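You operate a simulated robot arm through the tools that you are given. There is no shell and no other tool. Be economical: measure what you need, move in short steps, check, and stop when the job is done.

The job below is to be done with a simulated robot arm. You get a single attempt, and the scene is never put back.

TASK
Fetch the rolled map and stand it on top of the glass jug.

Only the result counts: the job must be done as asked and must still hold three seconds after the hand-in. Knocking over, shifting, dropping, spilling or breaking anything else fails it.

THE ROBOT
A 6-joint arm with a two-finger parallel gripper, fixed in place. Base frame: the origin is at the foot of the arm, x ahead of it, y to its left, z up; the work surface is at about z = 780. Lengths are in mm, angles in degrees, forces in N, time in s.
With the tool pointing down near the work surface it reaches from about 240 to 640 mm from the base axis. Its first joint turns from -66.0 to 66.0 degrees. Payload 2.7 kg.
Tool frame: the origin (TCP) lies between the finger pads and is the grasp point; the fingertips stand 23 mm ahead of it; z points along the fingers, y is the line along which they close. The gripper opens to 94 mm. The fingers are 38 mm wide and 10 mm thick; the gripper's body (54 by 96 mm) begins 39 mm behind the TCP.
Orientation is told as [roll, pitch, yaw] about the base's x, y, z axes, in that order, counted from this pose: with the fingers straight down and closing along the base's y, the tool's x points along the base's -x, its y along +y and its z along -z.

THE INTERFACE
- The arm moves only by the tool move_arm. Its argument "motion" is a list of rows, each a list of 7 numbers: the turn, a rotation vector about the base's x, y, z in units of 5 degrees (1.0 is 5 degrees), then the shift along the base's x, y, z in units of 40 mm (1.0 is 40 mm), then the gripper command, from -1 (fully open) to 1 (shut), values between in proportion. In form: [[ax, ay, az, tx, ty, tz, jaw], ...]. A call has 1 to 20 rows; each row shifts and turns the commanded pose from where the row before left it. A call with a number of a shift or a turn outside -1 to 1 is refused whole. A row lasts 0.2 s, in which the tool goes at most 50 mm and 8.6 degrees; a call with a longer step from one row to the next is refused whole, and so is a gripper value outside its range. Where a pose cannot be reached the arm comes as near as it can. A force on the tool above 40 N (or 10 N above the force at the start of the call, whichever is more), or a blocked arm, ends the call early, and 0.2 s more pass. Each finger travels about 45 mm/s and halts on what it meets, pressing with about 43 N; the grip force reading is that of the motor and also rises with nothing between the fingers. The clock runs only during rows and for 0.2 s after the last one: add rows that do not move to give the fingers time. The reply holds the time, the measured pose of the TCP, the force on the tool along the base axes, the opening and the grip force, in the units named above and with some noise.
- Cameras (640 x 400 px; columns grow to the right, rows downward): "scene" is fixed at [81.9, -444.6, 1408.8]; the picture's right is [0.67, -0.74, 0.00], its down [-0.40, -0.36, -0.85] and it looks along [0.63, 0.57, -0.53] (base axes); focal length 300 px, centre (320, 200). "wrist" rides on the gripper at [-39, 0, -44] in the tool frame; the picture's right is [0.00, -1.00, 0.00], its down [0.97, 0.00, -0.24] and it looks along [0.24, 0.00, 0.97] (tool axes); focal length 218 px, centre (320, 200). There is no depth. A picture from a camera that has moved, and an enlarged one, comes with that camera's place and axes in the base frame and with its lens. The place of the scene camera against the robot may be out by one fixed shift of up to 12 mm in any direction.
- get_image(camera): a new picture of that camera. The clock stands still meanwhile.
- enlarge(camera, box): a new picture of the part [left, top, right, bottom] of that camera's present view, enlarged. The clock stands still meanwhile.
- finish_job(): hands the job in; it is judged then, once.

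Go step by step. Nothing tells you positions but the pictures and the camera data: compare them with the known pose of the tool, close in by small moves and look again before you grip or let go. The budget is 90 turns and 38 pictures, counting those below and the enlarged ones. Unless the task says otherwise, let go and move clear before handing in, and close with one line.

The tools are called after ">>>" by a JSON object that holds its "api" and its "payload". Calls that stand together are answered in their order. move_arm: Moves the arm, as the interface text tells. Its arguments: {"type":"object","properties":{"motion":{"type":"array","items":{"type":"array","items":{"type":"number"}}}},"required":["motion"]} The other tools are called the same way: get_image (camera) takes a picture; enlarge (camera, box) takes an enlarged picture of a part of a camera's view; finish_job () hands the job in.

At the start:

```text
clock: 0.0
tcp_pos: [332.7, 39.3, 1262.1]
tool_rot: [0.1, 0.1, 0.0]
contact_force: [-0.3, 1.6, 0.0]
width: 94.2
gripper_force: 0.0
```

scene: 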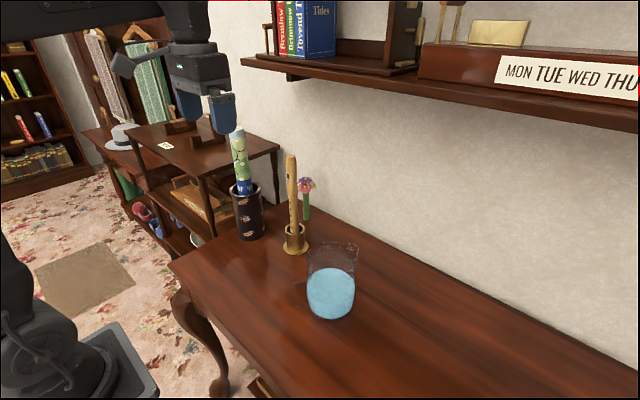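
wrist: 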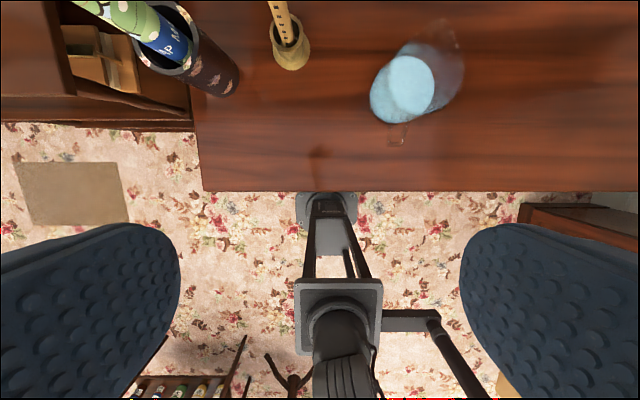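

The rolled map stands in a dark holder at the far left end of the table, and the glass jug with blue liquid is to the right of it. I'll take closer views of both.

>>> {"api": "enlarge", "payload": {"camera": "scene", "box": [210, 110, 370, 330]}}

>>> {"api": "enlarge", "payload": {"camera": "wrist", "box": [60, 0, 500, 160]}}

```text
1.82 times, centred on (290, 220) of scene
camera zoom: at [81.9, -444.6, 1408.8], right [0.67, -0.74, 0.0], down [-0.4, -0.36, -0.85], along [0.63, 0.57, -0.53], focal length 545 px, centre (374, 164)
```

zoom: 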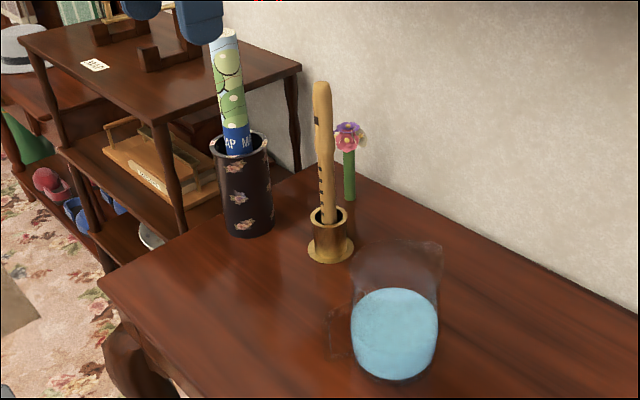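

```text
1.45 times, centred on (280, 80) of wrist
camera zoom: at [371.3, 39.0, 1307.3], right [0.0, -1.0, 0.0], down [-0.97, 0.0, 0.24], along [-0.24, 0.0, -0.97], focal length 318 px, centre (378, 374)
```

zoom: 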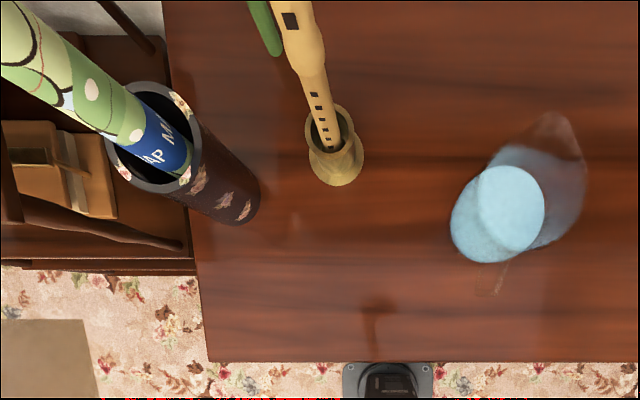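

The jug looks like a straight glass vessel with liquid, centred near (490, -140). The map's top is at roughly (525, 260, 1140). I'll move over toward the jug to see what its top looks like.

>>> {"api": "move_arm", "payload": {"motion": [[0, 0, 0, 0.4, -0.8, -0.3, -1], [0, 0, 0, 0.4, -0.8, -0.3, -1], [0, 0, 0, 0.4, -0.8, -0.3, -1], [0, 0, 0, 0.4, -0.8, -0.3, -1], [0, 0, 0, 0.4, -0.8, -0.3, -1]]}}

>>> {"api": "get_image", "payload": {"camera": "wrist"}}

```text
clock: 1.2
tcp_pos: [411.4, -121.4, 1202.6]
tool_rot: [0.0, 0.0, 0.1]
contact_force: [0.1, 0.1, 0.5]
width: 94.0
gripper_force: 0.0
```

```text
33 pictures are left
camera wrist: at [450.7, -121.7, 1247.2], right [0.0, -1.0, 0.0], down [-0.97, 0.0, 0.24], along [-0.24, 0.0, -0.97], focal length 218 px, centre (320, 200)
```

wrist: 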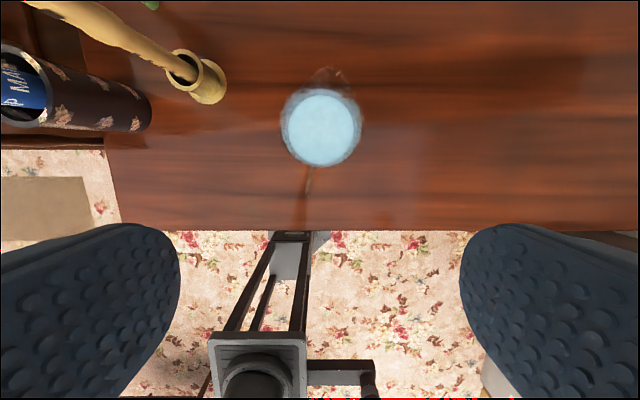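

>>> {"api": "enlarge", "payload": {"camera": "wrist", "box": [240, 40, 400, 210]}}

>>> {"api": "enlarge", "payload": {"camera": "scene", "box": [280, 225, 380, 330]}}

```text
2.35 times, centred on (320, 125) of wrist
camera zoom: at [450.7, -121.7, 1247.2], right [0.0, -1.0, 0.0], down [-0.97, 0.0, 0.24], along [-0.24, 0.0, -0.97], focal length 514 px, centre (320, 376)
```

zoom: 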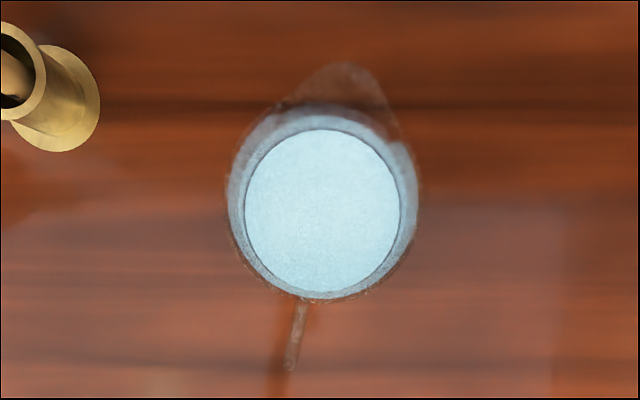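

```text
3.81 times, centred on (330, 278) of scene
camera zoom: at [81.9, -444.6, 1408.7], right [0.67, -0.74, 0.0], down [-0.4, -0.36, -0.85], along [0.63, 0.57, -0.53], focal length 1141 px, centre (282, -95)
```

zoom: 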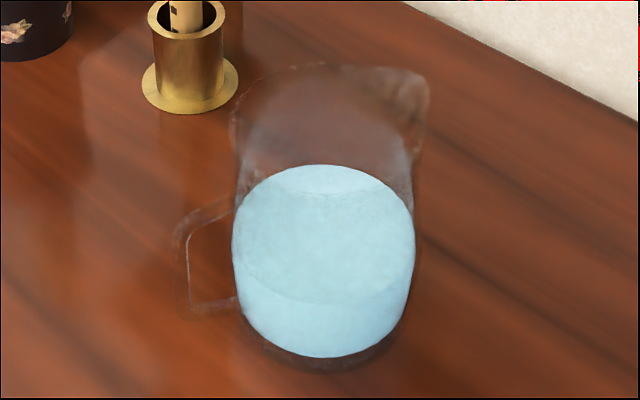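

The jug is clear glass, with its handle toward -x, its spout toward +x and blue contents in the lower half. Its rim is at about z = 940, and I can't tell whether the top is closed. I'll take a closer look.

>>> {"api": "move_arm", "payload": {"motion": [[0, 0, 0, 0, 0, -1, -1], [0, 0, 0, 0, 0, -1, -1], [0, 0, 0, 0, 0, -1, -1]]}}

>>> {"api": "get_image", "payload": {"camera": "wrist"}}

```text
clock: 2.0
tcp_pos: [412.0, -120.2, 1082.3]
tool_rot: [0.0, -0.1, 0.0]
contact_force: [-0.1, 0.2, -0.3]
width: 94.1
gripper_force: 0.1
```

```text
30 pictures are left
camera wrist: at [451.4, -121.3, 1127.1], right [0.0, -1.0, 0.0], down [-0.97, 0.0, 0.24], along [-0.24, 0.0, -0.97], focal length 218 px, centre (320, 200)
```

wrist: 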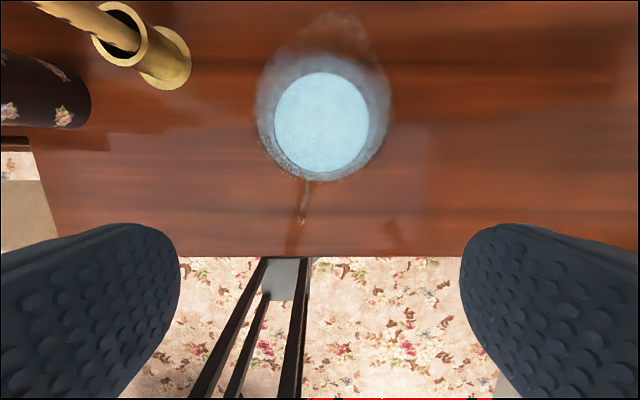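

>>> {"api": "enlarge", "payload": {"camera": "wrist", "box": [220, 0, 420, 240]}}

```text
1.67 times, centred on (320, 120) of wrist
camera zoom: at [451.4, -121.3, 1127.1], right [0.0, -1.0, 0.0], down [-0.97, 0.0, 0.24], along [-0.24, 0.0, -0.97], focal length 364 px, centre (320, 333)
```

zoom: 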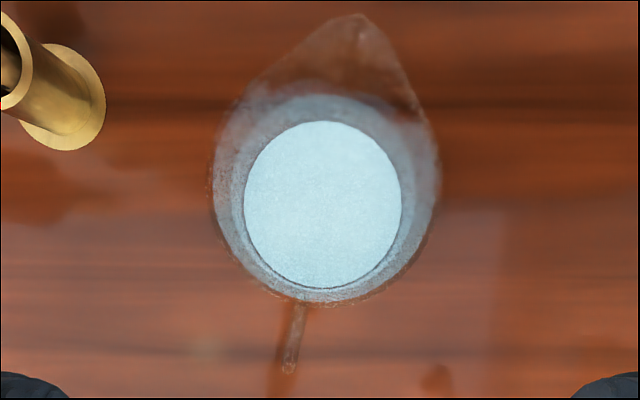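

I still see no clear lid, so I'll learn that by touch when I lower the map. Next I go up and over to look at the map.

>>> {"api": "move_arm", "payload": {"motion": [[0, 0, 0, 0, 0, 1, -1], [0, 0, 0, 0, 0, 1, -1], [0, 0, 0, 0, 0, 1, -1], [0, 0, 0, 0, 0, 1, -1], [0, 0, 0, 0, 0, 1, -1], [0, 0, 0, 0, 1, 0, -1], [0, 0, 0, 0, 1, 0, -1], [0, 0, 0, 0, 1, 0, -1], [0, 0, 0, 0, 1, 0, -1], [0, 0, 0, 0, 1, 0, -1], [0, 0, 0, 0, 1, 0, -1], [0, 0, 0, 0, 1, 0, -1], [0, 0, 0, 0, 1, 0, -1]]}}

>>> {"api": "get_image", "payload": {"camera": "wrist"}}

>>> {"api": "get_image", "payload": {"camera": "scene"}}

```text
clock: 4.8
tcp_pos: [412.8, 200.5, 1281.2]
tool_rot: [-0.1, 0.0, 0.0]
contact_force: [0.1, -0.3, -0.5]
width: 93.8
gripper_force: 0.0
```

```text
28 pictures are left
camera wrist: at [451.4, 200.5, 1326.7], right [0.0, -1.0, 0.0], down [-0.97, 0.0, 0.24], along [-0.24, 0.0, -0.97], focal length 218 px, centre (320, 200)
```

wrist: 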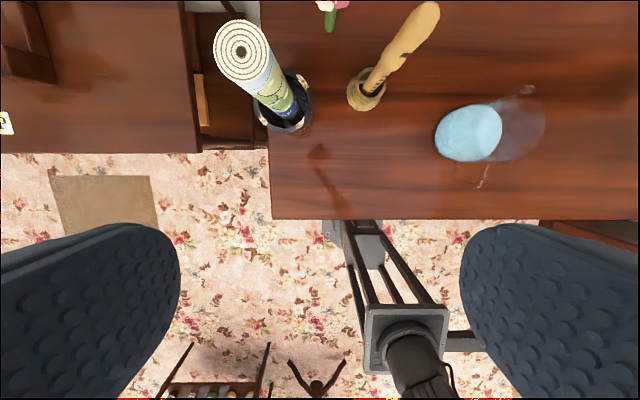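

```text
27 pictures are left
```

scene: 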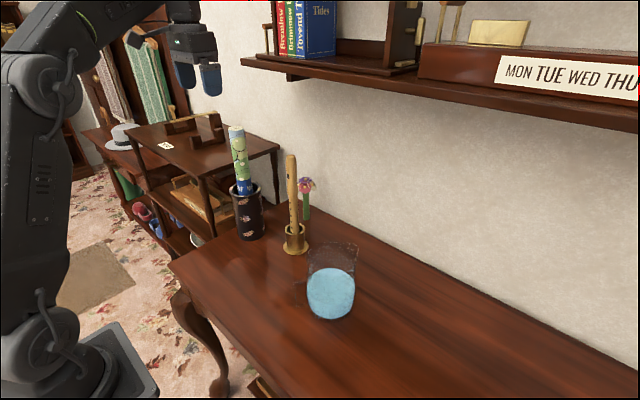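

The map is a roll about 42 mm across, with its top near (522, 259, 1140). I'll zoom in to judge its lean.

>>> {"api": "enlarge", "payload": {"camera": "wrist", "box": [200, 0, 400, 160]}}

>>> {"api": "enlarge", "payload": {"camera": "scene", "box": [215, 115, 325, 255]}}

```text
2.50 times, centred on (300, 80) of wrist
camera zoom: at [451.4, 200.5, 1326.7], right [0.0, -1.0, 0.0], down [-0.97, 0.0, 0.24], along [-0.24, 0.0, -0.97], focal length 546 px, centre (370, 500)
```

zoom: 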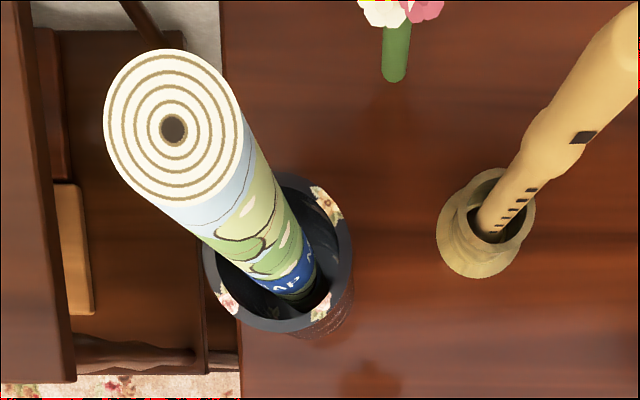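

```text
2.86 times, centred on (270, 185) of scene
camera zoom: at [81.9, -444.6, 1408.8], right [0.67, -0.74, 0.0], down [-0.4, -0.36, -0.85], along [0.63, 0.57, -0.53], focal length 856 px, centre (463, 243)
```

zoom: 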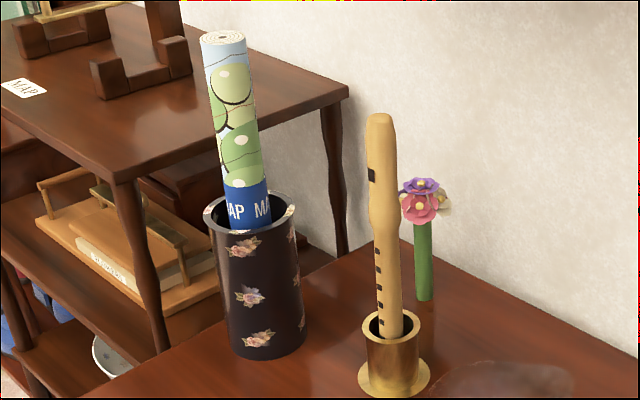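

The map stands nearly upright, leaning a few degrees toward +x. I'll test the reach by moving over it at the height needed for lifting it out, about z = 1300.

>>> {"api": "move_arm", "payload": {"motion": [[0, 0, 0, 0.9, 0.48, 0.16, -1], [0, 0, 0, 0.9, 0.48, 0.16, -1], [0, 0, 0, 0.9, 0.48, 0.16, -1], [0, 0, 0, 0, 0, 0, -1]]}}

>>> {"api": "get_image", "payload": {"camera": "wrist"}}

```text
clock: 5.8
tcp_pos: [465.3, 227.1, 1257.3]
tool_rot: [0.0, -0.3, 0.0]
contact_force: [0.2, 0.3, -0.1]
width: 94.3
gripper_force: 0.0
out of reach, approached as far as the arm can: row 1, 2, 3
```

```text
24 pictures are left
camera wrist: at [504.6, 225.8, 1300.9], right [0.0, -1.0, 0.0], down [-0.97, 0.0, 0.24], along [-0.24, 0.0, -0.97], focal length 218 px, centre (320, 200)
```

wrist: 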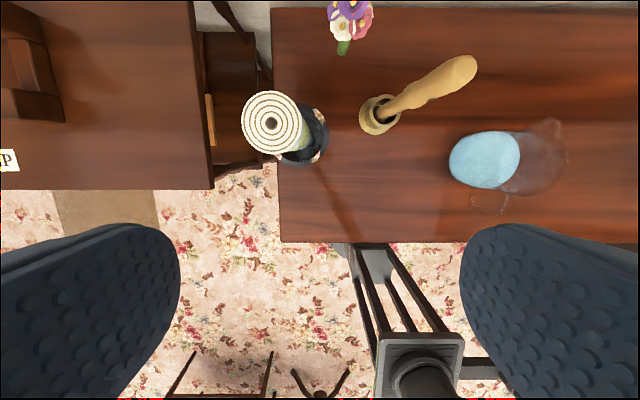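

With the tool pointing down, the map's place is out of reach at lifting height. I'll grip it from the side instead. First I turn the tool to face the map's bearing of about 26.5°, then tip the fingers outward toward horizontal.

>>> {"api": "move_arm", "payload": {"motion": [[0, 0, 1, 0, 0, -0.5, -1], [0, 0, 1, 0, 0, -0.5, -1], [0, 0, 1, 0, 0, 0, -1], [0, 0, 1, 0, 0, 0, -1], [0, 0, 1, 0, 0, 0, -1], [0, 0, 0.3, 0, 0, 0, -1]]}}

```text
clock: 7.2
tcp_pos: [466.3, 226.5, 1216.2]
tool_rot: [0.0, 0.0, 26.6]
contact_force: [0.2, -0.2, -1.0]
width: 93.9
gripper_force: 0.0
```

>>> {"api": "move_arm", "payload": {"motion": [[0.446, -0.895, 0, -0.025, -0.012, 0, -1], [0.446, -0.895, 0, -0.025, -0.012, 0, -1], [0.446, -0.895, 0, -0.025, -0.012, 0, -1], [0.446, -0.895, 0, -0.025, -0.012, 0, -1], [0.446, -0.895, 0, -0.025, -0.012, 0, -1], [0.446, -0.895, 0, -0.025, -0.012, 0, -1], [0.446, -0.895, 0, -0.025, -0.012, 0, -1], [0.446, -0.895, 0, -0.025, -0.012, 0, -1], [0.446, -0.895, 0, -0.025, -0.012, 0, -1], [0.446, -0.895, 0, -0.025, -0.012, 0, -1], [0.446, -0.895, 0, -0.025, -0.012, 0, -1], [0.446, -0.895, 0, -0.025, -0.012, 0, -1], [0.446, -0.895, 0, -0.025, -0.012, 0, -1], [0.446, -0.895, 0, -0.025, -0.012, 0, -1], [0.446, -0.895, 0, -0.025, -0.012, 0, -1], [0.446, -0.895, 0, -0.025, -0.012, 0, -1]]}}

>>> {"api": "get_image", "payload": {"camera": "wrist"}}

```text
clock: 10.6
tcp_pos: [454.4, 224.9, 1225.3]
tool_rot: [-0.7, -63.5, 26.3]
contact_force: [0.0, 0.9, 0.8]
width: 93.8
gripper_force: 0.0
out of reach, approached as far as the arm can: row 14, 15, 16
```

```text
23 pictures are left
camera wrist: at [434.0, 215.6, 1280.2], right [0.44, -0.9, 0.01], down [-0.58, -0.29, -0.76], along [0.69, 0.33, -0.65], focal length 218 px, centre (320, 200)
```

wrist: 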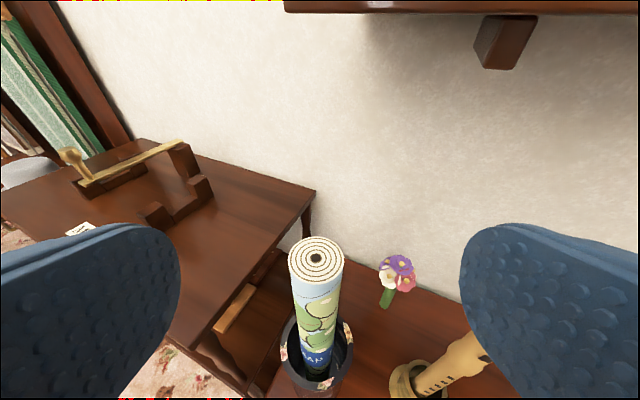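

The wrist stops at about 63° of tilt, which is still usable. I'll ease back to 60° and test the reach above the map at lifting height.

>>> {"api": "move_arm", "payload": {"motion": [[-0.31, 0.63, 0, 0, 0, 0.2, -1], [0, 0, 0, 0.83, 0.41, 0, -1], [0, 0, 0, 0.83, 0.41, 0, -1], [0, 0, 0, 0, 0, 0, -1]]}}

>>> {"api": "get_image", "payload": {"camera": "wrist"}}

```text
clock: 11.6
tcp_pos: [525.1, 254.4, 1231.4]
tool_rot: [-1.7, -62.9, 26.3]
contact_force: [0.9, 0.8, 0.0]
width: 94.1
gripper_force: 0.0
out of reach, approached as far as the arm can: row 1
```

```text
22 pictures are left
camera wrist: at [505.4, 245.4, 1287.1], right [0.42, -0.91, 0.01], down [-0.59, -0.28, -0.75], along [0.69, 0.31, -0.66], focal length 218 px, centre (320, 200)
```

wrist: 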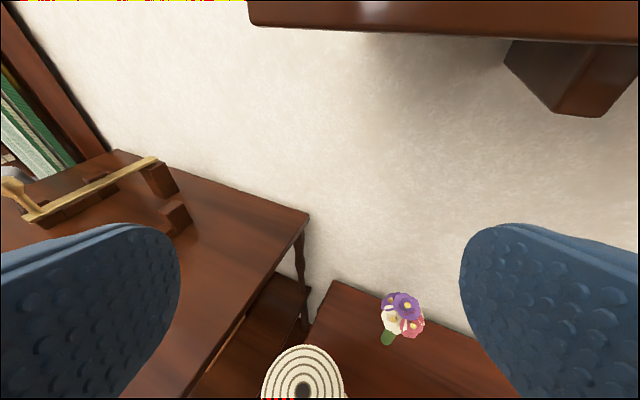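

The reach is fine here. I'll back off along the approach direction, descend to grip height at about z = 1035 and look again.

>>> {"api": "move_arm", "payload": {"motion": [[0, 0, 0, -0.95, -0.4, 0, -1], [0, 0, 0, -0.95, -0.4, 0, -1], [0, 0, 0, 0, 0, -1, -1], [0, 0, 0, 0, 0, -1, -1], [0, 0, 0, 0, 0, -1, -1], [0, 0, 0, 0, 0, -1, -1], [0, 0, 0, 0, 0, -0.9, -1], [0, 0, 0, 0, 0, 0, -1]]}}

>>> {"api": "get_image", "payload": {"camera": "wrist"}}

>>> {"api": "enlarge", "payload": {"camera": "scene", "box": [160, 60, 340, 260]}}

```text
clock: 13.4
tcp_pos: [448.6, 222.2, 1220.9]
tool_rot: [-1.6, -62.9, 26.3]
contact_force: [0.0, -0.6, 0.2]
width: 94.2
gripper_force: 0.0
out of reach, approached as far as the arm can: row 3, 4, 5, 6, 7
```

```text
21 pictures are left
camera wrist: at [428.5, 213.3, 1276.9], right [0.42, -0.91, 0.01], down [-0.59, -0.28, -0.75], along [0.69, 0.31, -0.66], focal length 218 px, centre (320, 200)
```

wrist: 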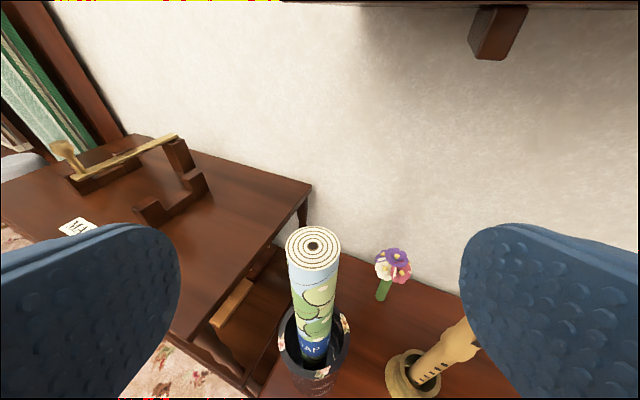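

```text
2.00 times, centred on (250, 160) of scene
camera zoom: at [81.9, -444.6, 1408.8], right [0.67, -0.74, 0.0], down [-0.4, -0.36, -0.85], along [0.63, 0.57, -0.53], focal length 599 px, centre (460, 280)
```

zoom: 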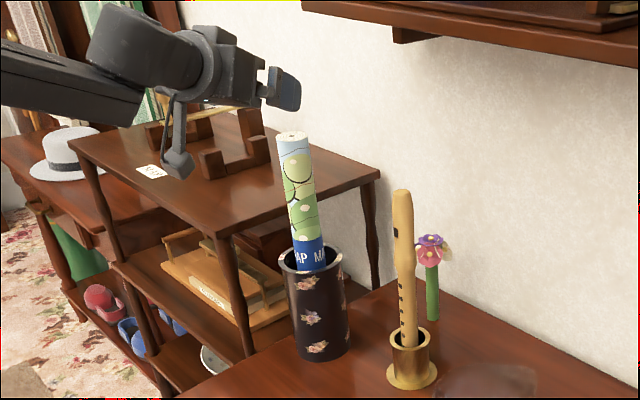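

At 63° of tilt the arm can't go lower, so I'll use about 40° and grip the map near its top, coming in along the finger direction. First I rotate and go to a point 80 mm short of the grasp.

>>> {"api": "move_arm", "payload": {"motion": [[-0.42, 0.91, 0, 0, 0, 0, -1], [-0.42, 0.91, 0, 0, 0, 0, -1], [-0.42, 0.91, 0, 0, 0, 0, -1], [-0.42, 0.91, 0, 0, 0, 0, -1], [-0.25, 0.55, 0, 0, 0, 0, -1], [0, 0, 0, 0.28, 0.17, -0.55, -1], [0, 0, 0, 0.28, 0.17, -0.55, -1], [0, 0, 0, 0, 0, 0, -1]]}}

>>> {"api": "get_image", "payload": {"camera": "wrist"}}

```text
clock: 15.2
tcp_pos: [470.7, 236.0, 1177.3]
tool_rot: [-0.9, -39.8, 25.7]
contact_force: [-0.5, 0.4, 0.5]
width: 94.1
gripper_force: 0.1
```

```text
19 pictures are left
camera wrist: at [471.6, 237.4, 1236.7], right [0.42, -0.91, 0.01], down [-0.81, -0.39, -0.44], along [0.4, 0.18, -0.9], focal length 218 px, centre (320, 200)
```

wrist: 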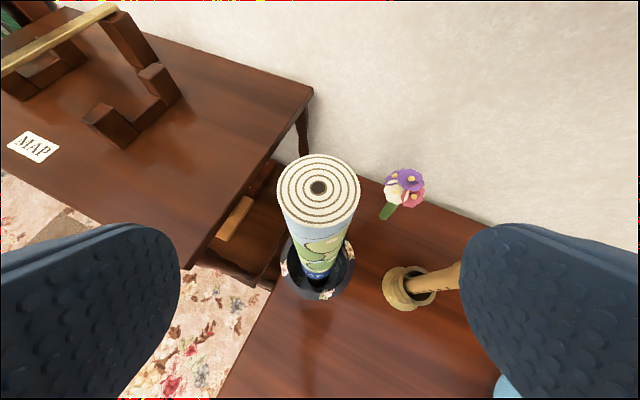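

The map's top is at (519.5, 260, 1142), centred between the fingers and leaning about 5° outward. I'll advance to the grasp point.

>>> {"api": "move_arm", "payload": {"motion": [[0, 0, 0, 0.28, 0.139, -0.39, -1], [0, 0, 0, 0.28, 0.139, -0.39, -1], [0, 0, 0, 0.28, 0.139, -0.39, -1], [0, 0, 0, 0.28, 0.139, -0.39, -1], [0, 0, 0, 0, 0, 0, -1]]}}

>>> {"api": "get_image", "payload": {"camera": "wrist"}}

>>> {"api": "enlarge", "payload": {"camera": "scene", "box": [160, 60, 340, 260]}}

```text
clock: 16.4
tcp_pos: [515.5, 258.3, 1116.0]
tool_rot: [-0.9, -39.8, 25.6]
contact_force: [-0.5, -0.2, 0.0]
width: 94.0
gripper_force: 0.1
```

```text
18 pictures are left
camera wrist: at [516.9, 259.6, 1173.9], right [0.42, -0.91, 0.01], down [-0.81, -0.39, -0.44], along [0.4, 0.18, -0.9], focal length 218 px, centre (320, 200)
```

wrist: 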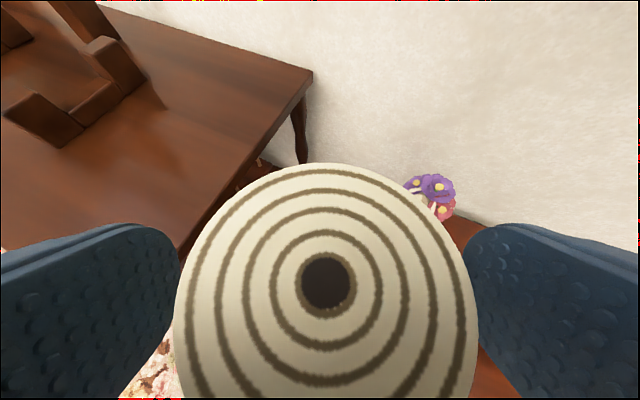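

```text
2.00 times, centred on (250, 160) of scene
camera zoom: at [81.9, -444.6, 1408.8], right [0.67, -0.74, 0.0], down [-0.4, -0.36, -0.85], along [0.63, 0.57, -0.53], focal length 599 px, centre (460, 280)
```

zoom: 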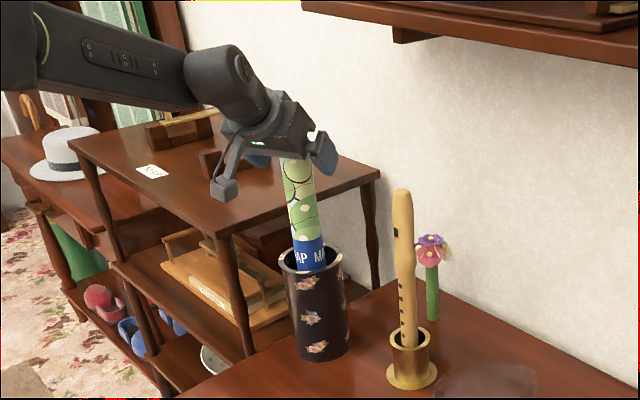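

Aligned, with the roll between the fingers. I'll close on it.

>>> {"api": "move_arm", "payload": {"motion": [[0, 0, 0, 0, 0, 0, 1], [0, 0, 0, 0, 0, 0, 1], [0, 0, 0, 0, 0, 0, 1], [0, 0, 0, 0, 0, 0, 1], [0, 0, 0, 0, 0, 0, 1], [0, 0, 0, 0, 0, 0, 1]]}}

```text
clock: 17.8
tcp_pos: [516.2, 257.5, 1114.4]
tool_rot: [-0.9, -39.8, 25.7]
contact_force: [0.4, 0.3, -0.5]
width: 40.4
gripper_force: 43.2
```

Gripped at 40 mm wide. I'll lift straight up gently.

>>> {"api": "move_arm", "payload": {"motion": [[0, 0, 0, 0, 0, 0.3, 1], [0, 0, 0, 0, 0, 0.5, 1], [0, 0, 0, 0, 0, 0.5, 1], [0, 0, 0, 0, 0, 0.5, 1], [0, 0, 0, 0, 0, 0, 1]]}}

>>> {"api": "enlarge", "payload": {"camera": "scene", "box": [160, 60, 340, 260]}}

```text
clock: 19.0
tcp_pos: [515.4, 258.1, 1187.4]
tool_rot: [-1.0, -39.7, 25.7]
contact_force: [-0.2, 0.1, -1.6]
width: 40.3
gripper_force: 42.9
```

```text
2.00 times, centred on (250, 160) of scene
camera zoom: at [81.9, -444.6, 1408.8], right [0.67, -0.74, 0.0], down [-0.4, -0.36, -0.85], along [0.63, 0.57, -0.53], focal length 599 px, centre (460, 280)
```

zoom: 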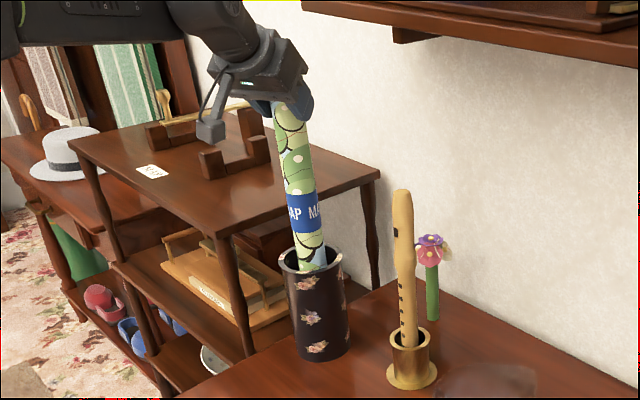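

>>> {"api": "move_arm", "payload": {"motion": [[0, 0, 0, 0, 0, 0.6, 1], [0, 0, 0, 0, 0, 0.6, 1], [0, 0, 0, 0, 0, 0.6, 1], [0, 0, 0, 0, 0, 0.6, 1], [0, 0, 0, 0, 0, 0, 1]]}}

>>> {"api": "enlarge", "payload": {"camera": "scene", "box": [160, 60, 340, 260]}}

```text
clock: 20.2
tcp_pos: [515.7, 258.7, 1283.0]
tool_rot: [-0.9, -39.7, 25.7]
contact_force: [-0.1, -0.5, -1.2]
width: 40.5
gripper_force: 42.8
```

```text
2.00 times, centred on (250, 160) of scene
camera zoom: at [81.9, -444.6, 1408.8], right [0.67, -0.74, 0.0], down [-0.4, -0.36, -0.85], along [0.63, 0.57, -0.53], focal length 599 px, centre (460, 280)
```

zoom: 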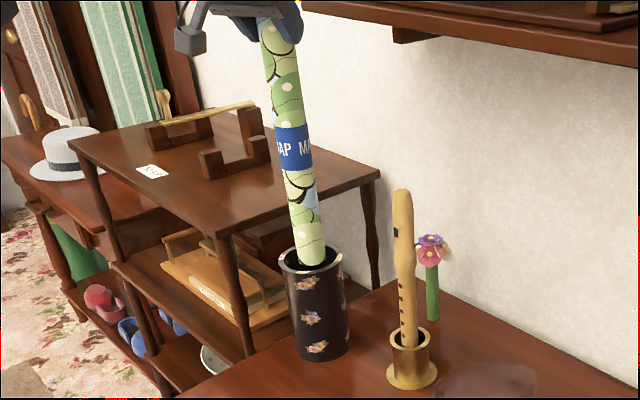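

The lower end is about at the holder's rim, so I'll raise it a bit more.

>>> {"api": "move_arm", "payload": {"motion": [[0, 0, 0, 0, 0, 0.4, 1], [0, 0, 0, 0, 0, 0.4, 1], [0, 0, 0, 0, 0, 0, 1]]}}

>>> {"api": "enlarge", "payload": {"camera": "scene", "box": [210, 60, 340, 260]}}

```text
clock: 21.0
tcp_pos: [515.6, 256.8, 1314.9]
tool_rot: [-0.9, -39.7, 25.7]
contact_force: [0.4, -0.5, -1.4]
width: 40.5
gripper_force: 42.9
```

```text
2.00 times, centred on (275, 160) of scene
camera zoom: at [81.9, -444.6, 1408.8], right [0.67, -0.74, 0.0], down [-0.4, -0.36, -0.85], along [0.63, 0.57, -0.53], focal length 599 px, centre (410, 280)
```

zoom: 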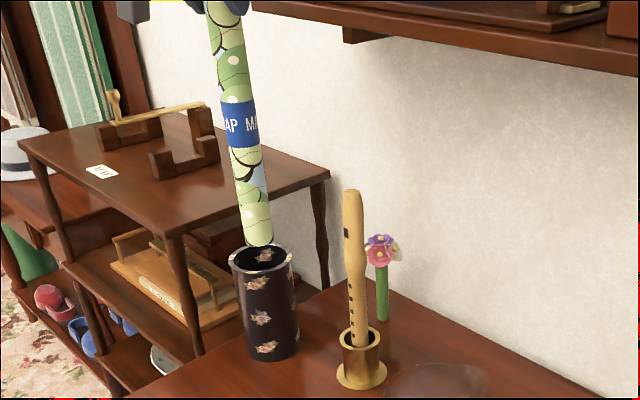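

The map is clear of the holder, its lower end about 335 mm below the grasp point. I'll raise slightly more and draw it back toward the robot, away from the recorder.

>>> {"api": "move_arm", "payload": {"motion": [[0, 0, 0, 0, 0, 0.3, 1], [0, 0, 0, -0.5, -0.24, 0.1, 1], [0, 0, 0, -0.66, -0.31, 0, 1], [0, 0, 0, -0.66, -0.31, 0, 1], [0, 0, 0, -0.66, -0.31, 0, 1], [0, 0, 0, 0, 0, 0, 1]]}}

>>> {"api": "get_image", "payload": {"camera": "scene"}}

```text
clock: 22.4
tcp_pos: [416.4, 212.1, 1330.6]
tool_rot: [-0.9, -39.8, 25.6]
contact_force: [0.3, 0.5, -1.6]
width: 40.2
gripper_force: 42.7
```

```text
13 pictures are left
```

scene: 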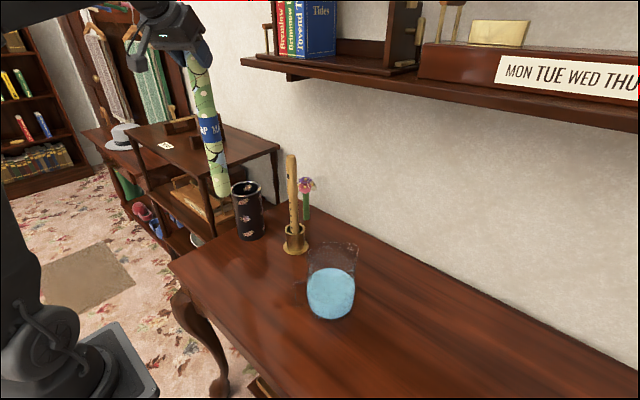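

The map is clear and the holder and recorder are undisturbed. Now I swing round to the jug's side, staying well inside the recorder's radius.

>>> {"api": "move_arm", "payload": {"motion": [[0, 0, -1, 0.418, -0.925, 0, 1], [0, 0, -1, 0.335, -0.96, 0, 1], [0, 0, -1, 0.253, -0.985, 0, 1], [0, 0, -1, 0.163, -1, 0, 1], [0, 0, -1, 0.078, -1, 0, 1], [0, 0, -1, -0.013, -1, 0, 1], [0, 0, -1, -0.103, -1, 0, 1], [0, 0, -1, -0.188, -1, 0, 1], [0, 0, 0, 0, 0, 0, 1], [0, 0, 0, 0, 0, 0, 1]]}}

>>> {"api": "get_image", "payload": {"camera": "scene"}}

>>> {"api": "get_image", "payload": {"camera": "wrist"}}

```text
clock: 24.6
tcp_pos: [454.1, -103.7, 1331.4]
tool_rot: [-0.9, -39.7, -14.3]
contact_force: [0.5, 0.1, -1.3]
width: 40.3
gripper_force: 43.1
```

```text
12 pictures are left
```

scene: 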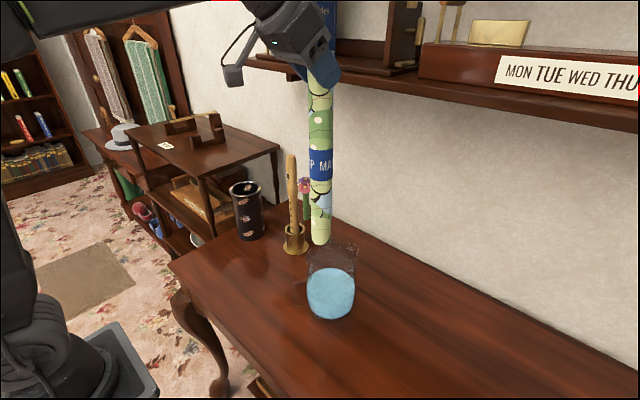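

```text
11 pictures are left
camera wrist: at [455.0, -103.4, 1390.6], right [-0.26, -0.97, 0.01], down [-0.87, 0.23, -0.44], along [0.42, -0.12, -0.9], focal length 218 px, centre (320, 200)
```

wrist: 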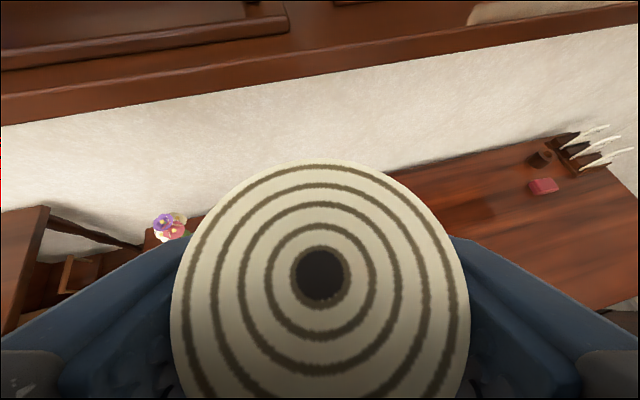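

The map hangs over the table between recorder and jug. I'll enlarge the view to measure its lean and find its lower end and the jug.

>>> {"api": "enlarge", "payload": {"camera": "scene", "box": [240, 60, 400, 330]}}

```text
1.48 times, centred on (320, 195) of scene
camera zoom: at [81.9, -444.7, 1408.7], right [0.67, -0.74, 0.0], down [-0.4, -0.36, -0.85], along [0.63, 0.57, -0.53], focal length 444 px, centre (320, 207)
```

zoom: 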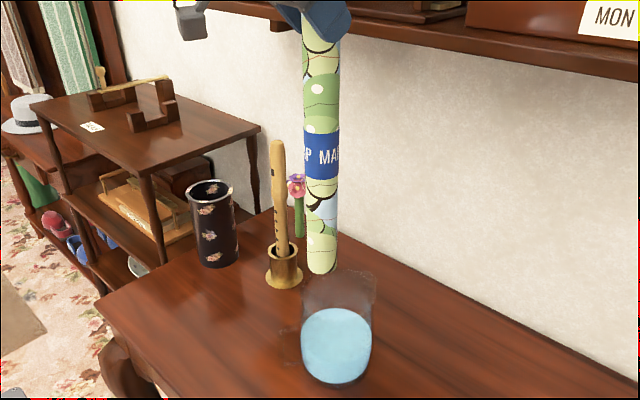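

The map hangs essentially vertical, so no correction is needed. I'll shift it over the jug's axis at about (475, -123) and lower it to just above the rim.

>>> {"api": "move_arm", "payload": {"motion": [[0, 0, 0, 0.23, -0.24, 0, 1], [0, 0, 0, 0.23, -0.24, 0, 1], [0, 0, 0, 0, 0, -0.4, 1], [0, 0, 0, 0, 0, -0.35, 1], [0, 0, 0, 0, 0, 0, 1], [0, 0, 0, 0, 0, 0, 1]]}}

>>> {"api": "enlarge", "payload": {"camera": "scene", "box": [270, 200, 400, 330]}}

```text
clock: 26.0
tcp_pos: [472.8, -123.0, 1302.1]
tool_rot: [-0.8, -39.8, -14.3]
contact_force: [-0.2, -0.7, -1.6]
width: 40.2
gripper_force: 43.1
```

```text
3.08 times, centred on (335, 265) of scene
camera zoom: at [81.9, -444.6, 1408.7], right [0.67, -0.74, 0.0], down [-0.4, -0.36, -0.85], along [0.63, 0.57, -0.53], focal length 922 px, centre (274, 0)
```

zoom: 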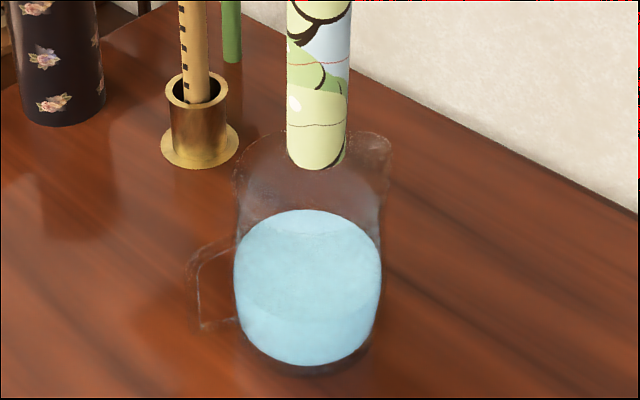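

Laterally the map's end sits about 5 mm to the right of the jug's centre. I'll correct that and lower in small steps, watching the force.

>>> {"api": "move_arm", "payload": {"motion": [[0, 0, 0, -0.075, 0.08, -0.1, 1], [0, 0, 0, 0, 0, -0.1, 1], [0, 0, 0, 0, 0, -0.1, 1], [0, 0, 0, 0, 0, 0, 1]]}}

```text
clock: 27.0
tcp_pos: [469.1, -119.9, 1289.2]
tool_rot: [-0.9, -39.7, -14.4]
contact_force: [-0.3, 0.4, -1.8]
width: 40.2
gripper_force: 43.3
```

>>> {"api": "move_arm", "payload": {"motion": [[0, 0, 0, 0, 0, -0.08, 1], [0, 0, 0, 0, 0, -0.08, 1], [0, 0, 0, 0, 0, -0.08, 1], [0, 0, 0, 0, 0, 0, 1]]}}

>>> {"api": "enlarge", "payload": {"camera": "scene", "box": [270, 200, 400, 330]}}

```text
clock: 28.0
tcp_pos: [469.9, -118.4, 1279.3]
tool_rot: [-0.9, -39.8, -14.2]
contact_force: [-0.7, 0.2, -2.0]
width: 40.2
gripper_force: 43.4
```

```text
3.08 times, centred on (335, 265) of scene
camera zoom: at [81.9, -444.6, 1408.7], right [0.67, -0.74, 0.0], down [-0.4, -0.36, -0.85], along [0.63, 0.57, -0.53], focal length 922 px, centre (274, 0)
```

zoom: 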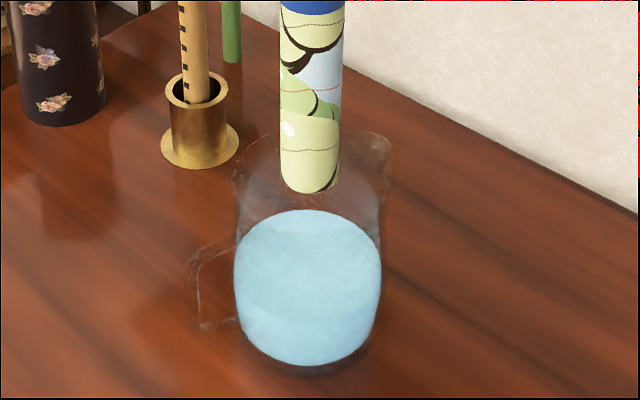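

>>> {"api": "move_arm", "payload": {"motion": [[0, 0, 0, 0, 0, -0.08, 1], [0, 0, 0, 0, 0, -0.08, 1], [0, 0, 0, 0, 0, -0.08, 1], [0, 0, 0, 0, 0, -0.08, 1], [0, 0, 0, 0, 0, 0, 1]]}}

```text
clock: 29.2
tcp_pos: [470.5, -118.7, 1271.6]
tool_rot: [-0.8, -40.6, -14.3]
contact_force: [-1.5, 0.7, 29.6]
width: 40.1
gripper_force: 43.4
```

There is a firm upward contact force with the map's end at about rim height. I'll relieve the pressure and look before letting go.

>>> {"api": "move_arm", "payload": {"motion": [[0, 0, 0, 0, 0, 0.09, 1], [0, 0, 0, 0, 0, 0, 1]]}}

>>> {"api": "enlarge", "payload": {"camera": "scene", "box": [270, 200, 400, 330]}}

```text
clock: 29.8
tcp_pos: [469.9, -119.2, 1272.3]
tool_rot: [-0.9, -40.0, -14.2]
contact_force: [2.7, -0.7, 17.3]
width: 39.9
gripper_force: 42.9
```

```text
3.08 times, centred on (335, 265) of scene
camera zoom: at [81.7, -444.6, 1408.8], right [0.67, -0.74, 0.0], down [-0.4, -0.36, -0.85], along [0.63, 0.57, -0.53], focal length 922 px, centre (274, 0)
```

zoom: 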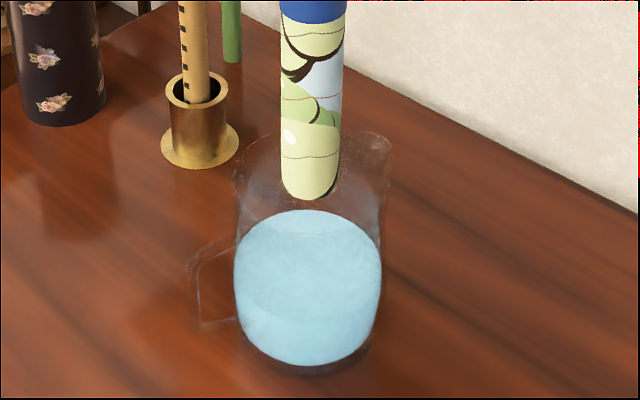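

The end rests at rim height, well inside the outline, so the jug's top carries it and the jug hasn't moved. I'll reduce the load a bit more before releasing.

>>> {"api": "move_arm", "payload": {"motion": [[0, 0, 0, 0, 0, 0.05, 1], [0, 0, 0, 0, 0, 0, 1]]}}

```text
clock: 30.4
tcp_pos: [468.8, -119.3, 1272.6]
tool_rot: [-0.9, -39.7, -14.3]
contact_force: [2.8, -0.8, 7.8]
width: 40.0
gripper_force: 43.0
```

>>> {"api": "move_arm", "payload": {"motion": [[0, 0, 0, 0, 0, 0.03, 1], [0, 0, 0, 0, 0, 0, 1]]}}

>>> {"api": "enlarge", "payload": {"camera": "scene", "box": [250, 60, 400, 330]}}

```text
clock: 31.0
tcp_pos: [469.7, -118.5, 1271.9]
tool_rot: [-0.9, -39.3, -14.3]
contact_force: [0.5, 0.1, -1.1]
width: 39.9
gripper_force: 43.1
```

```text
1.48 times, centred on (325, 195) of scene
camera zoom: at [81.9, -444.6, 1408.7], right [0.67, -0.74, 0.0], down [-0.4, -0.36, -0.85], along [0.63, 0.57, -0.53], focal length 444 px, centre (313, 207)
```

zoom: 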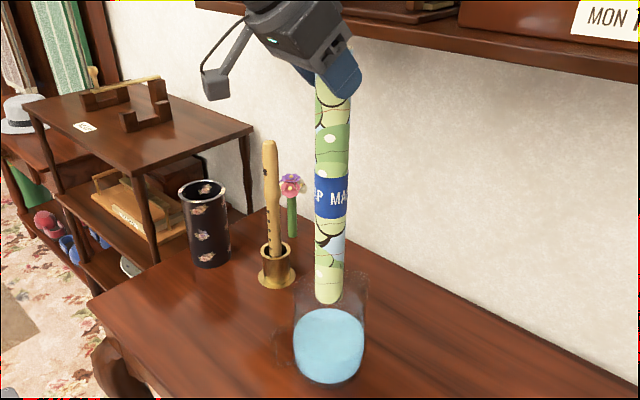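

The map is upright and just touching, with the load nearly zero. I'll open the fingers gradually without moving the hand.

>>> {"api": "move_arm", "payload": {"motion": [[0, 0, 0, 0, 0, 0, 0.12], [0, 0, 0, 0, 0, 0, 0.08], [0, 0, 0, 0, 0, 0, 0.02], [0, 0, 0, 0, 0, 0, -0.1], [0, 0, 0, 0, 0, 0, -0.1]]}}

>>> {"api": "get_image", "payload": {"camera": "wrist"}}

```text
clock: 32.2
tcp_pos: [470.4, -118.5, 1273.1]
tool_rot: [-0.9, -39.9, -14.2]
contact_force: [-0.2, 0.2, 0.3]
width: 51.8
gripper_force: 0.0
```

```text
5 pictures are left
camera wrist: at [471.7, -118.9, 1333.2], right [-0.26, -0.97, 0.01], down [-0.87, 0.23, -0.44], along [0.42, -0.12, -0.9], focal length 218 px, centre (320, 200)
```

wrist: 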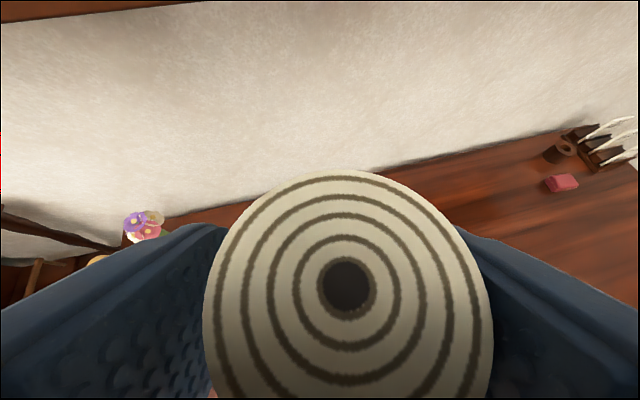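

The map's top has shifted about 4 mm to one side, either seating flat or leaning on a finger. I'll open a little more and check whether it follows.

>>> {"api": "move_arm", "payload": {"motion": [[0, 0, 0, 0, 0, 0, -0.2], [0, 0, 0, 0, 0, 0, -0.25], [0, 0, 0, 0, 0, 0, -0.25], [0, 0, 0, 0, 0, 0, -0.25]]}}

>>> {"api": "get_image", "payload": {"camera": "wrist"}}

```text
clock: 33.2
tcp_pos: [469.4, -118.8, 1274.0]
tool_rot: [-0.8, -39.9, -14.2]
contact_force: [0.2, 0.0, 0.4]
width: 58.7
gripper_force: 0.1
```

```text
4 pictures are left
camera wrist: at [471.7, -118.9, 1333.1], right [-0.26, -0.97, 0.01], down [-0.87, 0.23, -0.44], along [0.42, -0.12, -0.9], focal length 218 px, centre (320, 200)
```

wrist: 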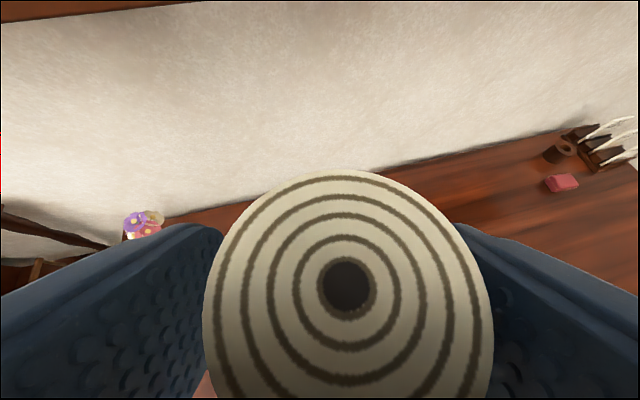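

The map stayed put while the fingers opened, so it stands free. I'll open fully and back away along the finger direction.

>>> {"api": "move_arm", "payload": {"motion": [[0, 0, 0, 0, 0, 0, -1], [0, 0, 0, 0, 0, 0, -1], [0, 0, 0, 0, 0, 0, -1], [0, 0, 0, -0.2, 0.05, 0.2, -1], [0, 0, 0, -0.38, 0.1, 0.3, -1], [0, 0, 0, -0.38, 0.1, 0.3, -1], [0, 0, 0, -0.5, 0.13, 0.3, -1], [0, 0, 0, -0.6, 0.15, 0, -1], [0, 0, 0, -0.6, 0.15, 0, -1], [0, 0, 0, 0, 0, 0, -1], [0, 0, 0, 0, 0, 0, -1]]}}

>>> {"api": "get_image", "payload": {"camera": "scene"}}

```text
clock: 35.6
tcp_pos: [363.1, -91.9, 1318.2]
tool_rot: [-0.9, -39.8, -14.3]
contact_force: [0.1, 0.4, 0.0]
width: 93.7
gripper_force: 0.0
```

```text
3 pictures are left
```

scene: 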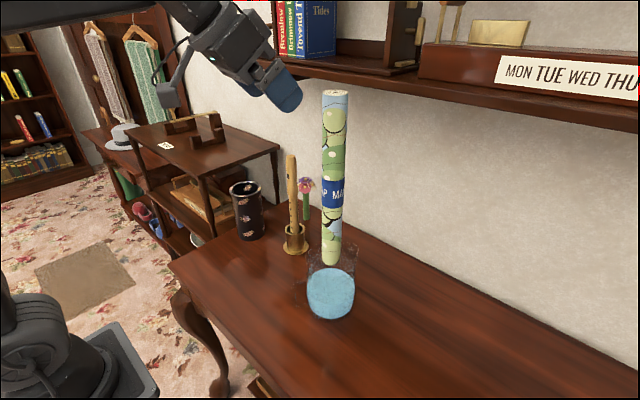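

The map stands upright on the jug's top, the gripper is clear, and nothing else has moved. I'm handing in.

>>> {"api": "finish_job", "payload": {}}

```text
The job is handed in.
```

The rolled map is standing upright on top of the glass jug, with the gripper released and clear and nothing else visibly moved.
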